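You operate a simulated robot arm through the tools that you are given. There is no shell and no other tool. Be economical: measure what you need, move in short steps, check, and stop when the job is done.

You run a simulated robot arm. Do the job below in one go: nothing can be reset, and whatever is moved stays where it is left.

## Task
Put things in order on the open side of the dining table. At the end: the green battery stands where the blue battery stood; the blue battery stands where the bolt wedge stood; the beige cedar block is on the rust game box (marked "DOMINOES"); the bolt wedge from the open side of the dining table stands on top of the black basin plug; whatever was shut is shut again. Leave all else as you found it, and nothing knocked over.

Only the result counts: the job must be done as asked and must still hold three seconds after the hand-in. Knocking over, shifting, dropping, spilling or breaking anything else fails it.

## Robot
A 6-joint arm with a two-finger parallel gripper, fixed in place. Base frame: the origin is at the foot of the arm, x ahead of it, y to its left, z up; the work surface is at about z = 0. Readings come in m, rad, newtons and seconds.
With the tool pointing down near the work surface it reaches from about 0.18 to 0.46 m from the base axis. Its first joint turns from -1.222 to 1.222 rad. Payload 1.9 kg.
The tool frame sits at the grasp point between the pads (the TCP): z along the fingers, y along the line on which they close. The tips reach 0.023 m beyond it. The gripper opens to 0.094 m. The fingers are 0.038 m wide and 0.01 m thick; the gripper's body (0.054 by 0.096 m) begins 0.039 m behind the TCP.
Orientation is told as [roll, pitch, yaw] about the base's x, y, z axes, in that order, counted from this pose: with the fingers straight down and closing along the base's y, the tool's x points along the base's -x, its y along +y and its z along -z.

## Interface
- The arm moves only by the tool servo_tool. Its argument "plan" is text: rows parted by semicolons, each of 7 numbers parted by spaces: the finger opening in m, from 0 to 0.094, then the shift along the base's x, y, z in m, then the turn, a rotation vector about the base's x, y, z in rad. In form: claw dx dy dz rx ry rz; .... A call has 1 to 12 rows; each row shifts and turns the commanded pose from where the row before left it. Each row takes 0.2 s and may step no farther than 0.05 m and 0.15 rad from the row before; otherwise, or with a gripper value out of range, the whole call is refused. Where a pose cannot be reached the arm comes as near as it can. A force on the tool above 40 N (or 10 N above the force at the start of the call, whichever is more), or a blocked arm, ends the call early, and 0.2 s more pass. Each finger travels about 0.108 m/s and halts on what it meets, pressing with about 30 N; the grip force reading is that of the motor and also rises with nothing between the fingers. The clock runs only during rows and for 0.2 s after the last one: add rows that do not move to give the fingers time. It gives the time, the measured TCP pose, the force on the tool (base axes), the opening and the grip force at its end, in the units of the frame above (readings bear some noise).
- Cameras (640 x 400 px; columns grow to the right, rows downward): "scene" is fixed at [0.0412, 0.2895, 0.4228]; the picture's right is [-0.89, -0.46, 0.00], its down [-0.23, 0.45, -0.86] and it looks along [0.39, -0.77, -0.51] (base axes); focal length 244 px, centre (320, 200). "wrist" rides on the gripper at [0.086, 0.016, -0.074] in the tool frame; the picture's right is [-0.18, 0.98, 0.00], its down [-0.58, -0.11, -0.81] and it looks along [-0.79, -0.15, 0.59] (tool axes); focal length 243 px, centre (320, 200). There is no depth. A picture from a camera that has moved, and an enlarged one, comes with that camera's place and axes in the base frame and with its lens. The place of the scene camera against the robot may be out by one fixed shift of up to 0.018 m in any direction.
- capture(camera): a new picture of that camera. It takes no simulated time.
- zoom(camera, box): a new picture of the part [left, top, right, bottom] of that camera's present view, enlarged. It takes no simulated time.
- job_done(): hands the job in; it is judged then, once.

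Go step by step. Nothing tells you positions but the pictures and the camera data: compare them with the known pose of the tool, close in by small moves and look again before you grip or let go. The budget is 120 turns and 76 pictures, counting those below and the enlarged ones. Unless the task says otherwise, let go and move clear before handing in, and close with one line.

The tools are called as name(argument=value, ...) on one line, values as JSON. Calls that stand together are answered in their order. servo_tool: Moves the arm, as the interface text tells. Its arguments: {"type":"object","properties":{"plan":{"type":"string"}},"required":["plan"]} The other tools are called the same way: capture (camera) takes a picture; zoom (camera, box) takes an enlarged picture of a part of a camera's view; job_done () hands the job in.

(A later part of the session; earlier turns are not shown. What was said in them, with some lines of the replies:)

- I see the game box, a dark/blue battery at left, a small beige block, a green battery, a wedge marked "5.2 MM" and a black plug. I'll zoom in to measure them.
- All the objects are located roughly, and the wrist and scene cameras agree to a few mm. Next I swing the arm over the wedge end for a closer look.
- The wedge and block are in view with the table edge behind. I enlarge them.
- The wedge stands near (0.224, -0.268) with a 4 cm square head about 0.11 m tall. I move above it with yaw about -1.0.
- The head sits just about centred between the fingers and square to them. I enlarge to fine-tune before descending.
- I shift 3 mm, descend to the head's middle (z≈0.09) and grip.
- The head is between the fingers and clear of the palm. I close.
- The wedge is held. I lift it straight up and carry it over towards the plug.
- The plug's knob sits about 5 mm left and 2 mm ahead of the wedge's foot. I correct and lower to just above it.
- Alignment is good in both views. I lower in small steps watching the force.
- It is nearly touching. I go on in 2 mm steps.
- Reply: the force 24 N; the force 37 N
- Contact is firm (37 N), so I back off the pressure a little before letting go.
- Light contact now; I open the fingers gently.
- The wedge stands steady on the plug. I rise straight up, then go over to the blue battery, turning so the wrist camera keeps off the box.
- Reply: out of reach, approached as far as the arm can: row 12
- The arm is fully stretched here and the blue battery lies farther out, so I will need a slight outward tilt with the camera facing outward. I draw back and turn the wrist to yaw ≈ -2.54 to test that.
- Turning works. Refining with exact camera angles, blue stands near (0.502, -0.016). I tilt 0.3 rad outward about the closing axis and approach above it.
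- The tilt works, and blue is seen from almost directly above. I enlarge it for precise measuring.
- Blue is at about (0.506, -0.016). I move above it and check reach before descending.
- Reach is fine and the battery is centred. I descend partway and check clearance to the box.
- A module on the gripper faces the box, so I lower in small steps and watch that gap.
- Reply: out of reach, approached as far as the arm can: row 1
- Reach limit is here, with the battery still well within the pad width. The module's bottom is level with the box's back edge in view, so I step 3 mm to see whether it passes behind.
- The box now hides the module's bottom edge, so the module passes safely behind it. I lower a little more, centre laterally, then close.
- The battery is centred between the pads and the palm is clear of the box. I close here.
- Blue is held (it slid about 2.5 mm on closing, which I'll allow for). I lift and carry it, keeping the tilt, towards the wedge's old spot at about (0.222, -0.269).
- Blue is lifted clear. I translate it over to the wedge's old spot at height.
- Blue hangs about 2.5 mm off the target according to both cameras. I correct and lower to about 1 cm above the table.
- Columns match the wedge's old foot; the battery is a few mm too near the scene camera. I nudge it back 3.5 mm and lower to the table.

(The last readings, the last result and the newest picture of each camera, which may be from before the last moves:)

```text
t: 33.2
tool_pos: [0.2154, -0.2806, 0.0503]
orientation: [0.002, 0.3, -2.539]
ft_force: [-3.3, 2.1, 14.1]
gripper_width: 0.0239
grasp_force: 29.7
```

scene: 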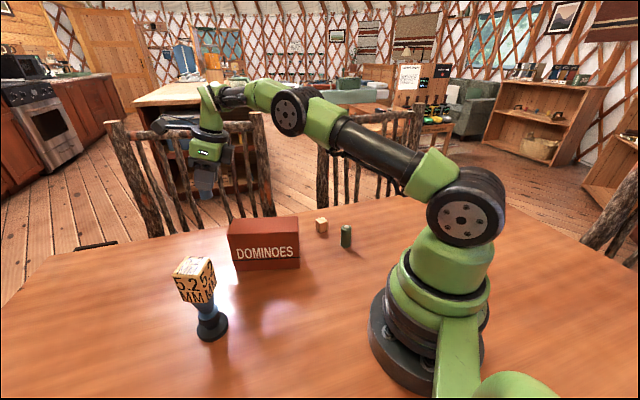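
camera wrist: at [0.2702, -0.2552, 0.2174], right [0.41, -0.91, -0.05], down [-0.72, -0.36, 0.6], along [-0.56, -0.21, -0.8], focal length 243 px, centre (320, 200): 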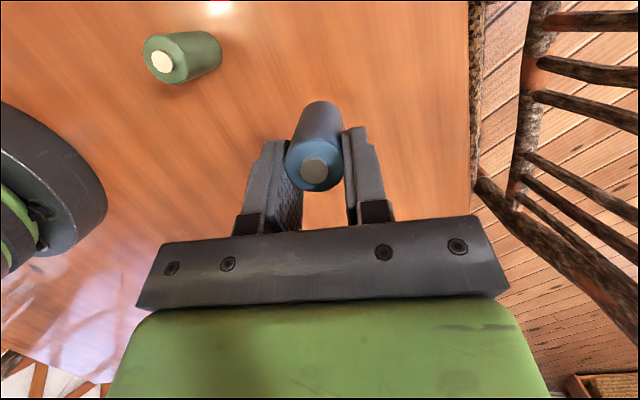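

Contact at 14 N. I ease slightly and open.

servo_tool(plan="0.015 0 0 0.0007 0 0 0;0.026 0 0 0 0 0 0;0.03 0 0 0 0 0 0;0.045 0 0 0 0 0 0;0.06 0 0 0 0 0 0;0.06 0 0 0 0 0 0")

zoom(camera="scene", box=[290, 175, 386, 259])

capture(camera="wrist")

```text
t: 34.6
tool_pos: [0.2147, -0.2798, 0.0513]
orientation: [0.002, 0.3, -2.537]
ft_force: [-0.5, 0.5, -0.3]
gripper_width: 0.0598
grasp_force: 0.2
```

```text
4.76 times, centred on (338, 217) of scene
camera zoom: at [0.0412, 0.2895, 0.4228], right [-0.89, -0.46, 0.0], down [-0.23, 0.45, -0.86], along [0.39, -0.77, -0.51], focal length 1164 px, centre (234, 119)
```

zoom: 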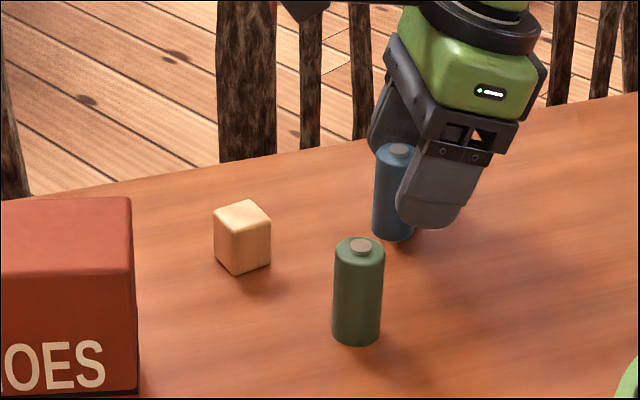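

```text
29 pictures are left
camera wrist: at [0.2747, -0.2565, 0.148], right [0.41, -0.91, -0.05], down [-0.72, -0.36, 0.6], along [-0.56, -0.21, -0.8], focal length 243 px, centre (320, 200)
```

wrist: 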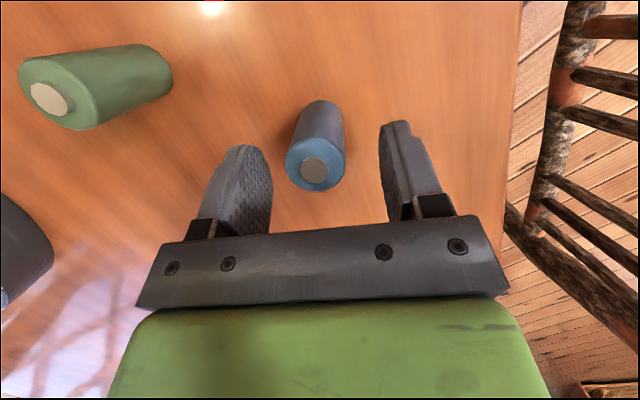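

Blue stands exactly where the wedge's foot was in the scene view. Green is at about (0.209, -0.170); I rise and go over it in the same tilted pose.

servo_tool(plan="0.06 0 0 0.02 0 0 0;0.06 0 0 0.03 0 0 0;0.06 0 0 0.04 0 0 0;0.06 -0.0054 0.0336 0 0 0 0;0.06 -0.0054 0.0336 0 0 0 0;0.06 -0.0054 0.0336 0 0 0 0;0.06 0 0 0 0 0 0")

capture(camera="wrist")

capture(camera="scene")

```text
t: 36.2
tool_pos: [0.1983, -0.1779, 0.1403]
orientation: [0.003, 0.299, -2.539]
ft_force: [-0.7, 0.2, 0.1]
gripper_width: 0.06
grasp_force: 0.1
```

```text
28 pictures are left
camera wrist: at [0.258, -0.1547, 0.2378], right [0.41, -0.91, -0.05], down [-0.72, -0.36, 0.6], along [-0.56, -0.21, -0.8], focal length 243 px, centre (320, 200)
```

wrist: 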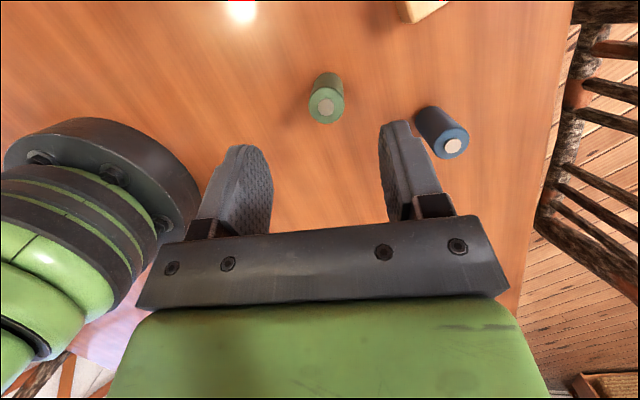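

```text
27 pictures are left
```

scene: 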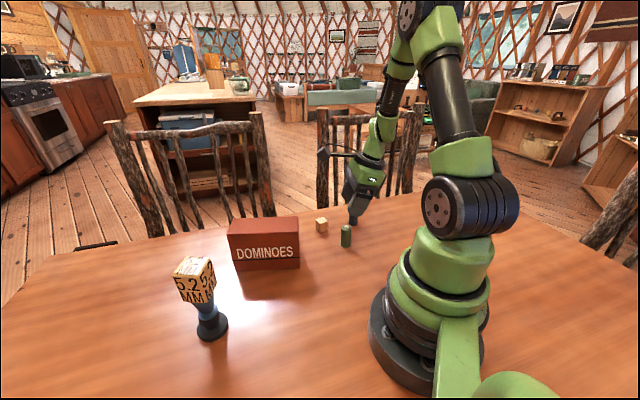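

Green is between the fingers. I trim 2 mm and descend in steps.

servo_tool(plan="0.06 0.0019 -0.001 -0.02 0 0 0;0.06 0 0 -0.025 0 0 0;0.06 0 0 -0.025 0 0 0;0.06 0 0 -0.02 0 0 0;0.06 0 0 0 0 0 0")

capture(camera="wrist")

```text
t: 37.4
tool_pos: [0.1993, -0.1793, 0.0497]
orientation: [-0.001, 0.299, -2.538]
ft_force: [-0.4, 0.3, 0.3]
gripper_width: 0.06
grasp_force: 0.1
```

```text
26 pictures are left
camera wrist: at [0.2601, -0.1565, 0.1474], right [0.41, -0.91, -0.05], down [-0.71, -0.36, 0.6], along [-0.56, -0.21, -0.8], focal length 243 px, centre (320, 200)
```

wrist: 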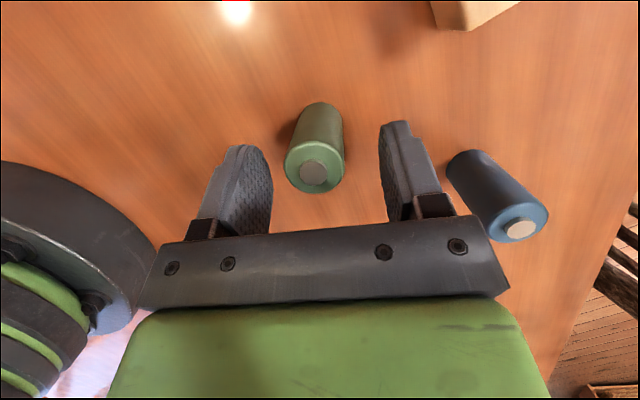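

Green sits in the same place in the hand as blue did. I close.

servo_tool(plan="0.045 0 0 0 0 0 0;0.03 0 0 0 0 0 0;0.015 0 0 0 0 0 0;0.015 0 0 0 0 0 0;0.015 0 0 0 0 0 0")

zoom(camera="wrist", box=[180, 80, 460, 255])

```text
t: 38.6
tool_pos: [0.2, -0.1792, 0.0503]
orientation: [0.002, 0.3, -2.537]
ft_force: [0.1, -0.1, -0.1]
gripper_width: 0.0247
grasp_force: 30.0
```

```text
2.29 times, centred on (320, 168) of wrist
camera zoom: at [0.2601, -0.1565, 0.1477], right [0.41, -0.91, -0.05], down [-0.72, -0.36, 0.6], along [-0.56, -0.21, -0.8], focal length 555 px, centre (320, 274)
```

zoom: 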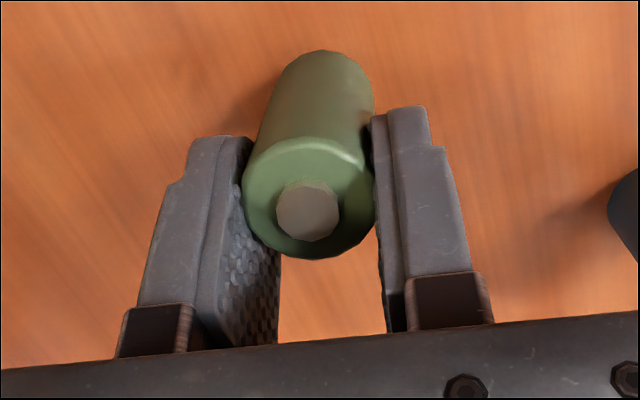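

Held identically to blue. I lift and carry green to blue's old spot at height.

servo_tool(plan="0.015 0 0 0.01 0 0 0;0.015 0 0 0.02 0 0 0;0.015 0 0 0.035 0 0 0;0.015 0 0 0.045 0 0 0;0.015 0 0 0.04 0 0 0;0.015 0 0 0 0 0 0")

servo_tool(plan="0.015 0.0357 0.0194 0 0 0 0;0.015 0.0357 0.0194 0 0 0 0;0.015 0.0357 0.0194 0 0 0 0;0.015 0.0357 0.0194 0 0 0 0;0.015 0.0357 0.0194 0 0 0 0;0.015 0.0357 0.0194 0 0 0 0;0.015 0.0357 0.0194 0 0 0 0;0.015 0.0357 0.0197 0 0 0 0;0.015 0 0 0 0 0 0")

servo_tool(plan="0.015 0.005 0 -0.03 0 0 0;0.015 0.005 0 -0.03 0 0 0;0.015 0 0 0 0 0 0")

capture(camera="wrist")

zoom(camera="scene", box=[180, 180, 400, 317])

```text
t: 40.0
tool_pos: [0.2001, -0.18, 0.2011]
orientation: [0.001, 0.298, -2.538]
ft_force: [0.4, -0.1, 0.2]
gripper_width: 0.0244
grasp_force: 30.4
```

```text
t: 42.0
tool_pos: [0.4864, -0.0234, 0.1989]
orientation: [0.001, 0.299, -2.538]
ft_force: [0.1, 0.4, -1.0]
gripper_width: 0.0244
grasp_force: 30.1
```

```text
t: 42.8
tool_pos: [0.498, -0.0251, 0.1406]
orientation: [0.002, 0.3, -2.536]
ft_force: [0.2, 0.1, -1.5]
gripper_width: 0.0245
grasp_force: 29.2
```

```text
24 pictures are left
camera wrist: at [0.5561, -0.0015, 0.2376], right [0.41, -0.91, -0.05], down [-0.72, -0.36, 0.6], along [-0.56, -0.21, -0.8], focal length 243 px, centre (320, 200)
```

wrist: 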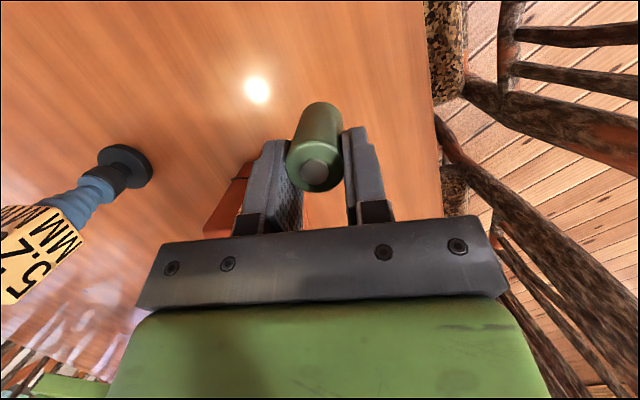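

```text
2.91 times, centred on (290, 248) of scene
camera zoom: at [0.0412, 0.2895, 0.4228], right [-0.89, -0.46, 0.0], down [-0.23, 0.45, -0.86], along [0.39, -0.77, -0.51], focal length 711 px, centre (407, 59)
```

zoom: 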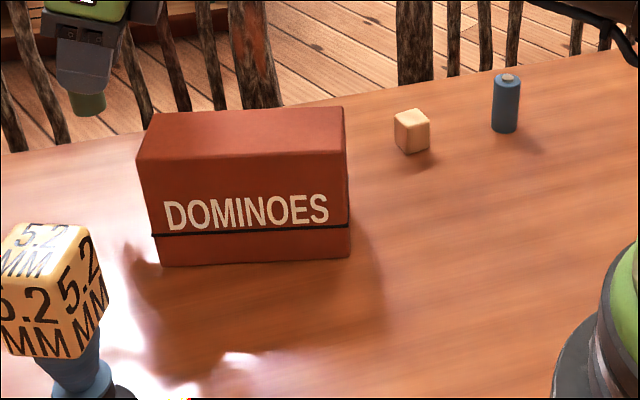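

Green hangs above the spot, matching the target pose to a millimetre. I descend to about 1 cm above the table.

servo_tool(plan="0.015 0 0 -0.025 0 0 0;0.015 0 0 -0.025 0 0 0;0.015 0 0 -0.018 0 0 0;0.015 0 0 -0.01 0 0 0;0.015 0 0 0 0 0 0")

zoom(camera="scene", box=[180, 180, 400, 317])

zoom(camera="wrist", box=[180, 80, 460, 255])

```text
t: 44.0
tool_pos: [0.4969, -0.0235, 0.0621]
orientation: [0.003, 0.3, -2.537]
ft_force: [-0.3, -0.9, -0.5]
gripper_width: 0.0243
grasp_force: 30.1
```

```text
2.91 times, centred on (290, 248) of scene
camera zoom: at [0.0412, 0.2895, 0.4228], right [-0.89, -0.46, 0.0], down [-0.23, 0.45, -0.86], along [0.39, -0.77, -0.51], focal length 711 px, centre (407, 59)
```

zoom: 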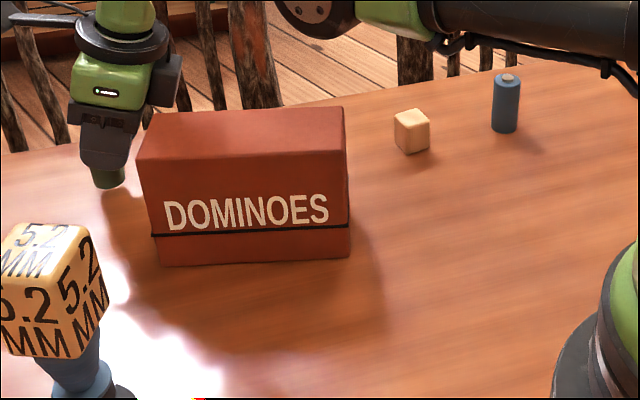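

```text
2.29 times, centred on (320, 168) of wrist
camera zoom: at [0.556, -0.0013, 0.1599], right [0.41, -0.91, -0.05], down [-0.71, -0.36, 0.6], along [-0.56, -0.21, -0.8], focal length 555 px, centre (320, 274)
```

zoom: 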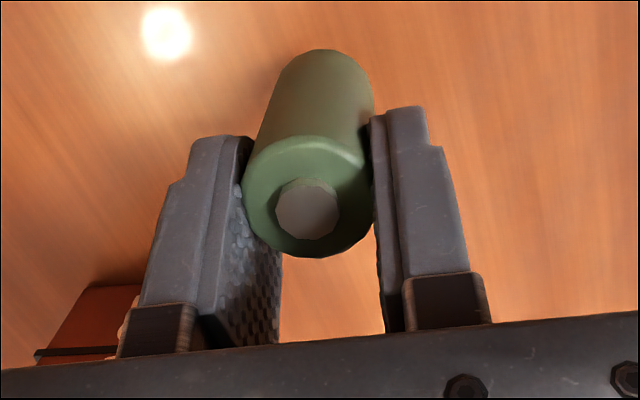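

Lined up with blue's original image position. I lower the last centimetre.

servo_tool(plan="0.015 0 0 -0.004 0 0 0;0.015 0 0 -0.004 0 0 0;0.015 0 0 -0.003 0 0 0;0.015 0 0 0 0 0 0")

```text
t: 45.0
tool_pos: [0.4952, -0.0238, 0.0511]
orientation: [0.002, 0.301, -2.539]
ft_force: [-0.2, -0.7, -0.6]
gripper_width: 0.024
grasp_force: 30.2
```

servo_tool(plan="0.015 0 0 -0.001 0 0 0;0.015 0 0 0 0 0 0")

```text
t: 45.6
tool_pos: [0.4943, -0.0241, 0.0506]
orientation: [0.002, 0.3, -2.54]
ft_force: [0.6, -0.1, 0.2]
gripper_width: 0.0239
grasp_force: 29.8
```

servo_tool(plan="0.015 0 0 -0.001 0 0 0;0.015 0 0 0 0 0 0")

zoom(camera="scene", box=[180, 180, 400, 317])

```text
t: 46.2
tool_pos: [0.4955, -0.0237, 0.0504]
orientation: [0.002, 0.301, -2.538]
ft_force: [-1.8, 0.1, 4.8]
gripper_width: 0.0242
grasp_force: 30.4
```

```text
2.91 times, centred on (290, 248) of scene
camera zoom: at [0.0412, 0.2895, 0.4228], right [-0.89, -0.46, 0.0], down [-0.23, 0.45, -0.86], along [0.39, -0.77, -0.51], focal length 711 px, centre (407, 59)
```

zoom: 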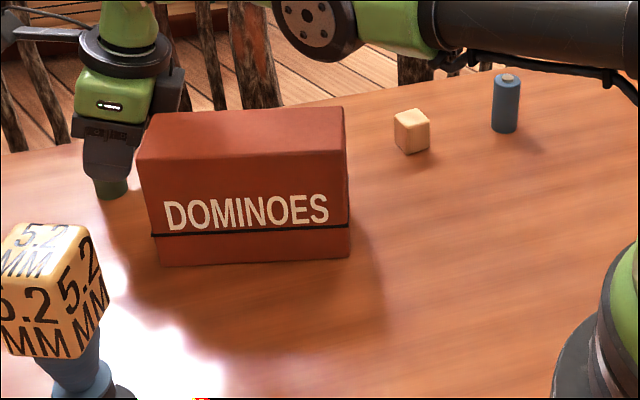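

Contact made, in the right place. I open gently and rise.

servo_tool(plan="0.026 0 0 0 0 0 0;0.03 0 0 0 0 0 0;0.045 0 0 0 0 0 0;0.06 0 0 0 0 0 0;0.06 0 0 0 0 0 0;0.06 0 0 0.015 0 0 0;0.06 0 0 0.025 0 0 0;0.06 0 0 0.03 0 0 0;0.06 -0.005 0 0.04 0 0 0;0.06 -0.005 0 0.04 0 0 0;0.06 0 0 0 0 0 0")

capture(camera="scene")

capture(camera="wrist")

```text
t: 48.6
tool_pos: [0.4856, -0.0229, 0.2011]
orientation: [0.001, 0.3, -2.537]
ft_force: [-0.3, -0.6, 0.5]
gripper_width: 0.06
grasp_force: 0.1
```

```text
19 pictures are left
```

scene: 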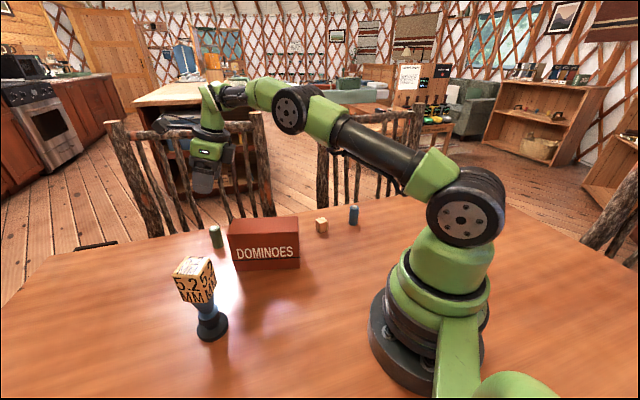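

```text
18 pictures are left
camera wrist: at [0.5461, -0.0007, 0.2985], right [0.41, -0.91, -0.05], down [-0.72, -0.36, 0.6], along [-0.56, -0.21, -0.8], focal length 243 px, centre (320, 200)
```

wrist: 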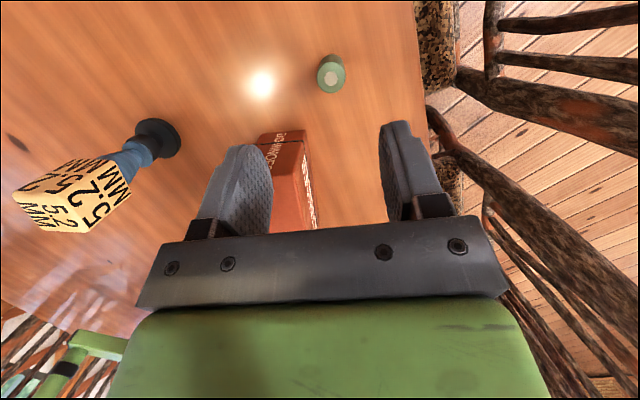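

Green stands upright in blue's place. Next is the block: I level the tool and go over it for a look.

servo_tool(plan="0.07 -0.035 -0.027 0 -0.0848 0.1237 0;0.07 -0.035 -0.027 0 -0.0848 0.1237 0;0.07 -0.035 -0.027 0 0 0 0;0.07 -0.035 -0.027 0 0 0 0;0.07 -0.035 -0.027 0 0 0 0;0.07 -0.035 -0.027 -0.01 0 0 0;0.07 0 0 0 0 0 0")

capture(camera="wrist")

```text
t: 50.2
tool_pos: [0.2761, -0.1878, 0.1891]
orientation: [0.0, -0.002, -2.537]
ft_force: [-0.7, 0.6, 0.4]
gripper_width: 0.0699
grasp_force: 0.0
```

```text
17 pictures are left
camera wrist: at [0.3575, -0.1489, 0.2654], right [0.41, -0.91, 0.0], down [-0.54, -0.24, 0.81], along [-0.74, -0.33, -0.59], focal length 243 px, centre (320, 200)
```

wrist: 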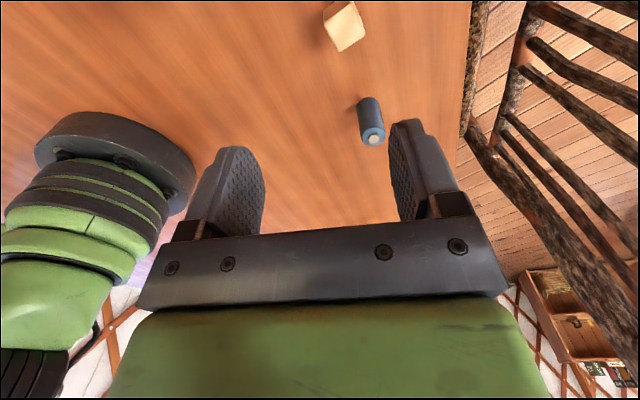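

zoom(camera="wrist", box=[305, 0, 385, 60])

```text
6.67 times, centred on (345, 30) of wrist
camera zoom: at [0.3575, -0.1489, 0.2654], right [0.41, -0.91, 0.0], down [-0.54, -0.24, 0.81], along [-0.74, -0.33, -0.59], focal length 1618 px, centre (153, 1333)
```

zoom: 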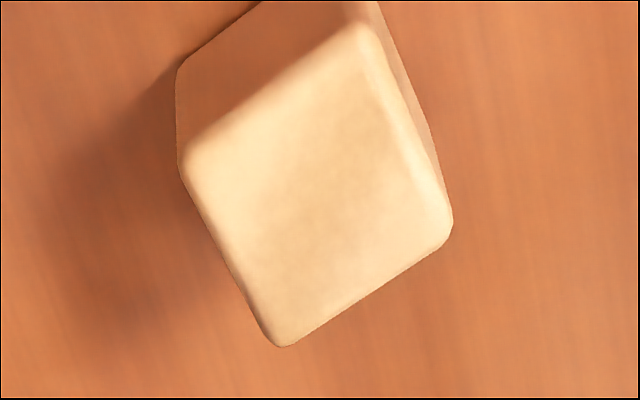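

The block is a 25 mm cube at about (0.292, -0.201) with its edges turned; I rotate 0.38 rad to square up and come down closer.

servo_tool(plan="0.07 0.0048 -0.0056 0 0 0 0.126;0.07 0.0048 -0.0056 0 0 0 0.126;0.07 0.0048 -0.0056 0 0 0 0.126;0.07 0 0 -0.04 0 0 0;0.07 0 0 -0.04 0 0 0;0.07 0 0 -0.03 0 0 0;0.07 0 0 0 0 0 0")

zoom(camera="wrist", box=[200, 40, 440, 190])

```text
t: 51.8
tool_pos: [0.2903, -0.2029, 0.0785]
orientation: [-0.001, 0.001, -2.158]
ft_force: [-0.3, 0.0, -0.6]
gripper_width: 0.0699
grasp_force: 0.0
```

```text
2.67 times, centred on (320, 115) of wrist
camera zoom: at [0.3529, -0.1379, 0.1541], right [0.72, -0.7, 0.0], down [-0.41, -0.42, 0.81], along [-0.56, -0.58, -0.59], focal length 647 px, centre (320, 427)
```

zoom: 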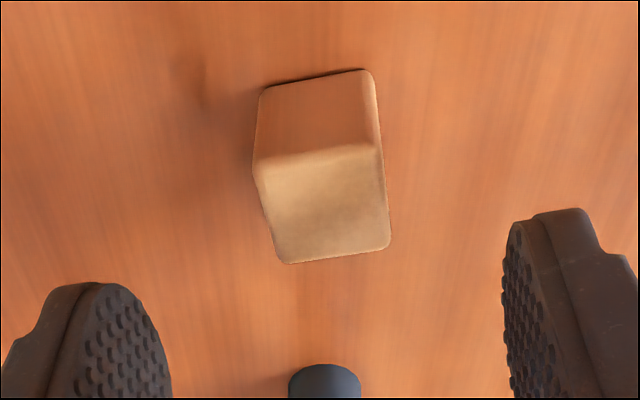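

Well centred and square. I descend to the block and look once before closing.

servo_tool(plan="0.07 0 0 -0.02 0 0 0;0.07 0 0 -0.02 0 0 0;0.07 0 0 -0.011 0 0 0;0.07 0 0 0 0 0 0;0.05 0 0 0 0 0 0;0.035 0 0 0 0 0 0;0.018 0 0 0 0 0 0;0.018 0 0 0 0 0 0;0.018 0 0 0 0 0 0")

capture(camera="wrist")

```text
t: 53.8
tool_pos: [0.2907, -0.2027, 0.0289]
orientation: [0.001, 0.0, -2.159]
ft_force: [0.3, 0.2, 0.5]
gripper_width: 0.0257
grasp_force: 30.5
```

```text
14 pictures are left
camera wrist: at [0.3526, -0.1373, 0.1041], right [0.72, -0.7, 0.0], down [-0.41, -0.42, 0.81], along [-0.56, -0.58, -0.59], focal length 243 px, centre (320, 200)
```

wrist: 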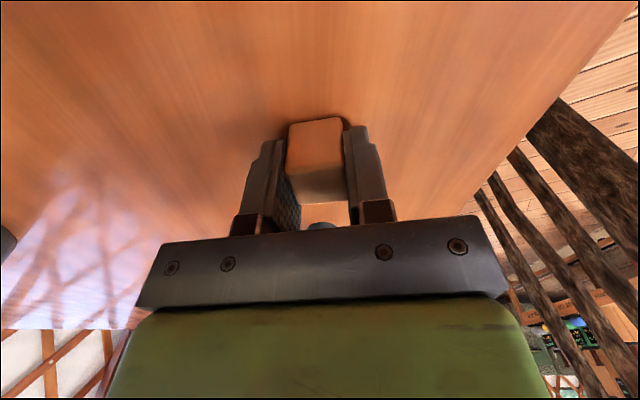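

The block is held. I lift it high and carry it over the game box.

servo_tool(plan="0.018 0 0 0.02 0 0 0;0.018 0 0 0.04 0 0 0;0.018 0 0 0.05 0 0 0;0.018 0 0 0.05 0 0 0;0.018 0.0161 0.0393 0 0 0 0;0.018 0.0161 0.0393 0 0 0 0;0.018 0.0161 0.0393 0 0 0 0;0.018 0.0161 0.0393 0 0 0 0;0.018 0 0 0 0 0 0")

capture(camera="wrist")

zoom(camera="scene", box=[180, 140, 340, 280])

```text
t: 55.8
tool_pos: [0.3573, -0.0442, 0.1885]
orientation: [0.002, 0.0, -2.158]
ft_force: [-0.2, 0.1, 0.5]
gripper_width: 0.0256
grasp_force: 30.8
```

```text
13 pictures are left
camera wrist: at [0.4181, 0.0196, 0.2636], right [0.72, -0.7, 0.0], down [-0.41, -0.42, 0.81], along [-0.56, -0.58, -0.59], focal length 243 px, centre (320, 200)
```

wrist: 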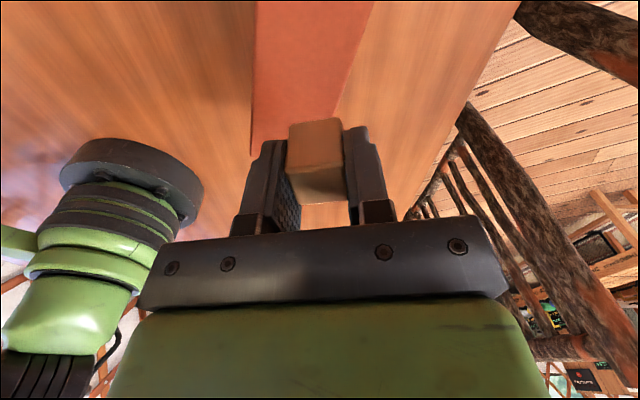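

```text
2.86 times, centred on (260, 210) of scene
camera zoom: at [0.0412, 0.2895, 0.4228], right [-0.89, -0.46, 0.0], down [-0.23, 0.45, -0.86], along [0.39, -0.77, -0.51], focal length 699 px, centre (491, 171)
```

zoom: 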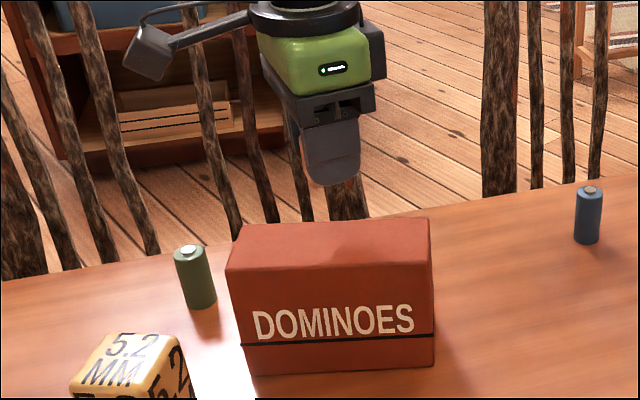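

The block is over the box, slightly towards its back edge. I shift 7 mm towards the middle and lower to just above.

servo_tool(plan="0.018 -0.005 0.005 -0.01 0 0 0;0.018 0 0 -0.015 0 0 0;0.018 0 0 -0.015 0 0 0;0.018 0 0 0 0 0 0")

zoom(camera="scene", box=[220, 190, 310, 270])

capture(camera="wrist")

```text
t: 56.8
tool_pos: [0.3493, -0.0397, 0.1484]
orientation: [-0.001, -0.001, -2.159]
ft_force: [-0.4, 0.5, -0.2]
gripper_width: 0.0258
grasp_force: 29.2
```

```text
5.00 times, centred on (265, 230) of scene
camera zoom: at [0.0412, 0.2895, 0.4228], right [-0.89, -0.46, 0.0], down [-0.23, 0.45, -0.86], along [0.39, -0.77, -0.51], focal length 1223 px, centre (595, 50)
```

zoom: 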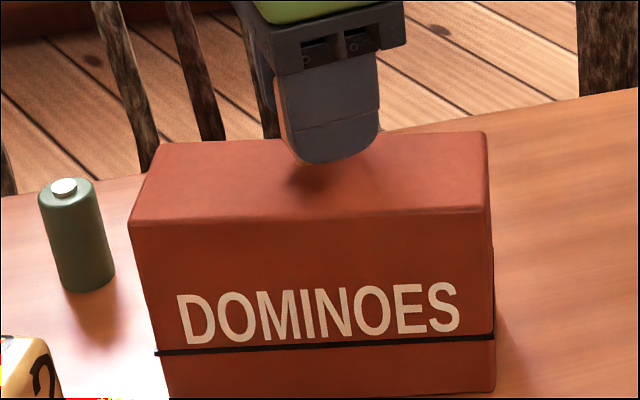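

```text
10 pictures are left
camera wrist: at [0.4123, 0.0247, 0.2238], right [0.72, -0.7, 0.0], down [-0.41, -0.42, 0.81], along [-0.56, -0.58, -0.59], focal length 243 px, centre (320, 200)
```

wrist: 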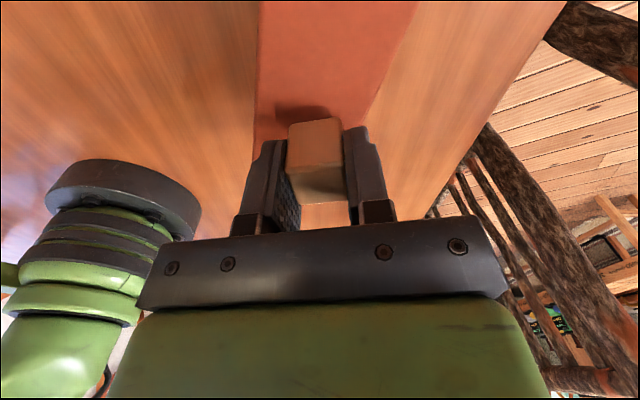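

The block is centred over the lid. I lower in small steps watching the force.

servo_tool(plan="0.018 0 0 -0.004 0 0 0;0.018 0 0 -0.004 0 0 0;0.018 0 0 0 0 0 0")

servo_tool(plan="0.018 0 0 -0.002 0 0 0;0.018 0 0 0 0 0 0")

servo_tool(plan="0.018 0 0 -0.002 0 0 0;0.018 0 0 0 0 0 0")

zoom(camera="scene", box=[220, 190, 310, 270])

```text
t: 57.6
tool_pos: [0.3495, -0.0412, 0.1405]
orientation: [-0.001, 0.001, -2.158]
ft_force: [-0.4, -0.4, -0.7]
gripper_width: 0.026
grasp_force: 29.8
```

```text
t: 58.2
tool_pos: [0.3504, -0.04, 0.1389]
orientation: [0.0, 0.0, -2.159]
ft_force: [0.1, -0.1, -0.1]
gripper_width: 0.0257
grasp_force: 29.9
```

```text
t: 58.8
tool_pos: [0.3505, -0.0416, 0.1373]
orientation: [0.004, 0.002, -2.159]
ft_force: [-3.8, -0.2, 23.6]
gripper_width: 0.0259
grasp_force: 29.3
```

```text
5.00 times, centred on (265, 230) of scene
camera zoom: at [0.0411, 0.2895, 0.4228], right [-0.89, -0.46, 0.0], down [-0.23, 0.45, -0.86], along [0.39, -0.77, -0.51], focal length 1223 px, centre (595, 50)
```

zoom: 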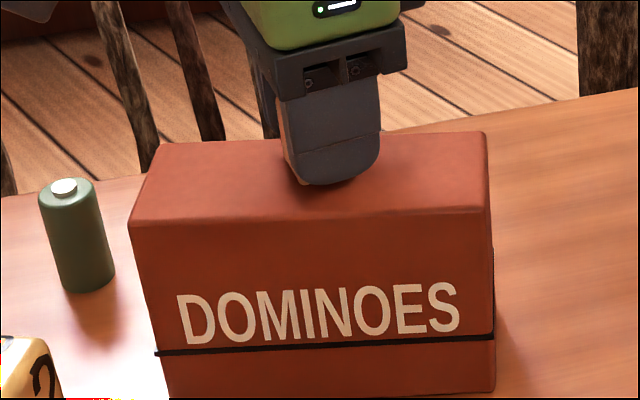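

Contact at 23 N; the box has not moved. I ease up slightly, open, and rise clear.

servo_tool(plan="0.018 0 0 0.001 0 0 0;0.018 0 0 0 0 0 0;0.028 0 0 0 0 0 0;0.034 0 0 0 0 0 0;0.05 0 0 0 0 0 0;0.06 0 0 0 0 0 0;0.06 0 0 0.02 0 0 0;0.06 0 0 0.03 0 0 0;0.06 0 0 0.04 0 0 0;0.06 0 0 0.04 0 0 0;0.06 0 0 0 0 0 0")

capture(camera="scene")

zoom(camera="scene", box=[180, 180, 400, 317])

```text
t: 61.2
tool_pos: [0.3515, -0.0401, 0.2673]
orientation: [0.0, -0.001, -2.158]
ft_force: [0.0, 0.2, -0.4]
gripper_width: 0.0599
grasp_force: 0.0
```

```text
8 pictures are left
```

scene: 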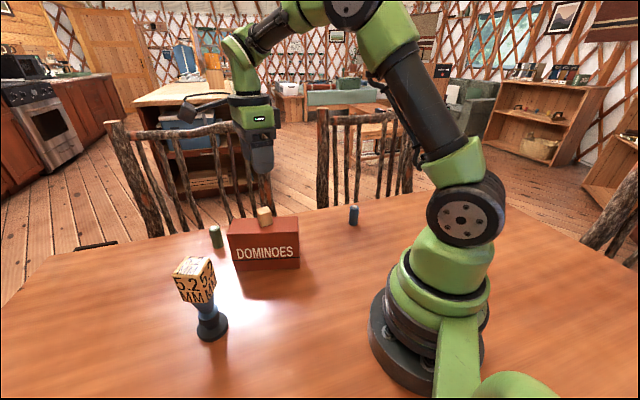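

```text
2.91 times, centred on (290, 248) of scene
camera zoom: at [0.0412, 0.2895, 0.4228], right [-0.89, -0.46, 0.0], down [-0.23, 0.45, -0.86], along [0.39, -0.77, -0.51], focal length 711 px, centre (407, 59)
```

zoom: 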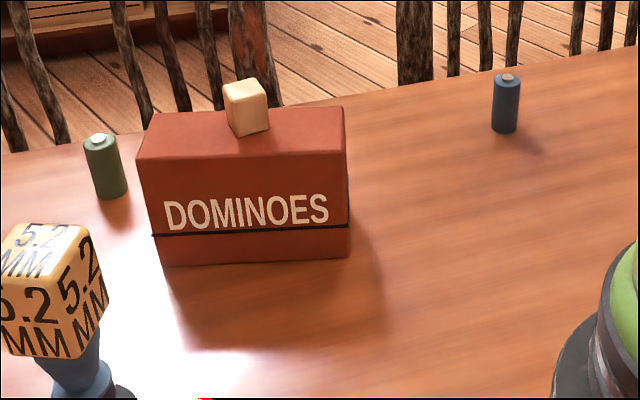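

Everything is where it was asked for: green is in blue's old place, blue is in the wedge's, the block is on the closed DOMINOES box, and the wedge is steady on the plug. The gripper is clear, so I hand in.

job_done()

```text
The job is handed in.
```

The job is handed in: both batteries, the block and the wedge are where you asked, all upright, with the game box still shut and unmoved.
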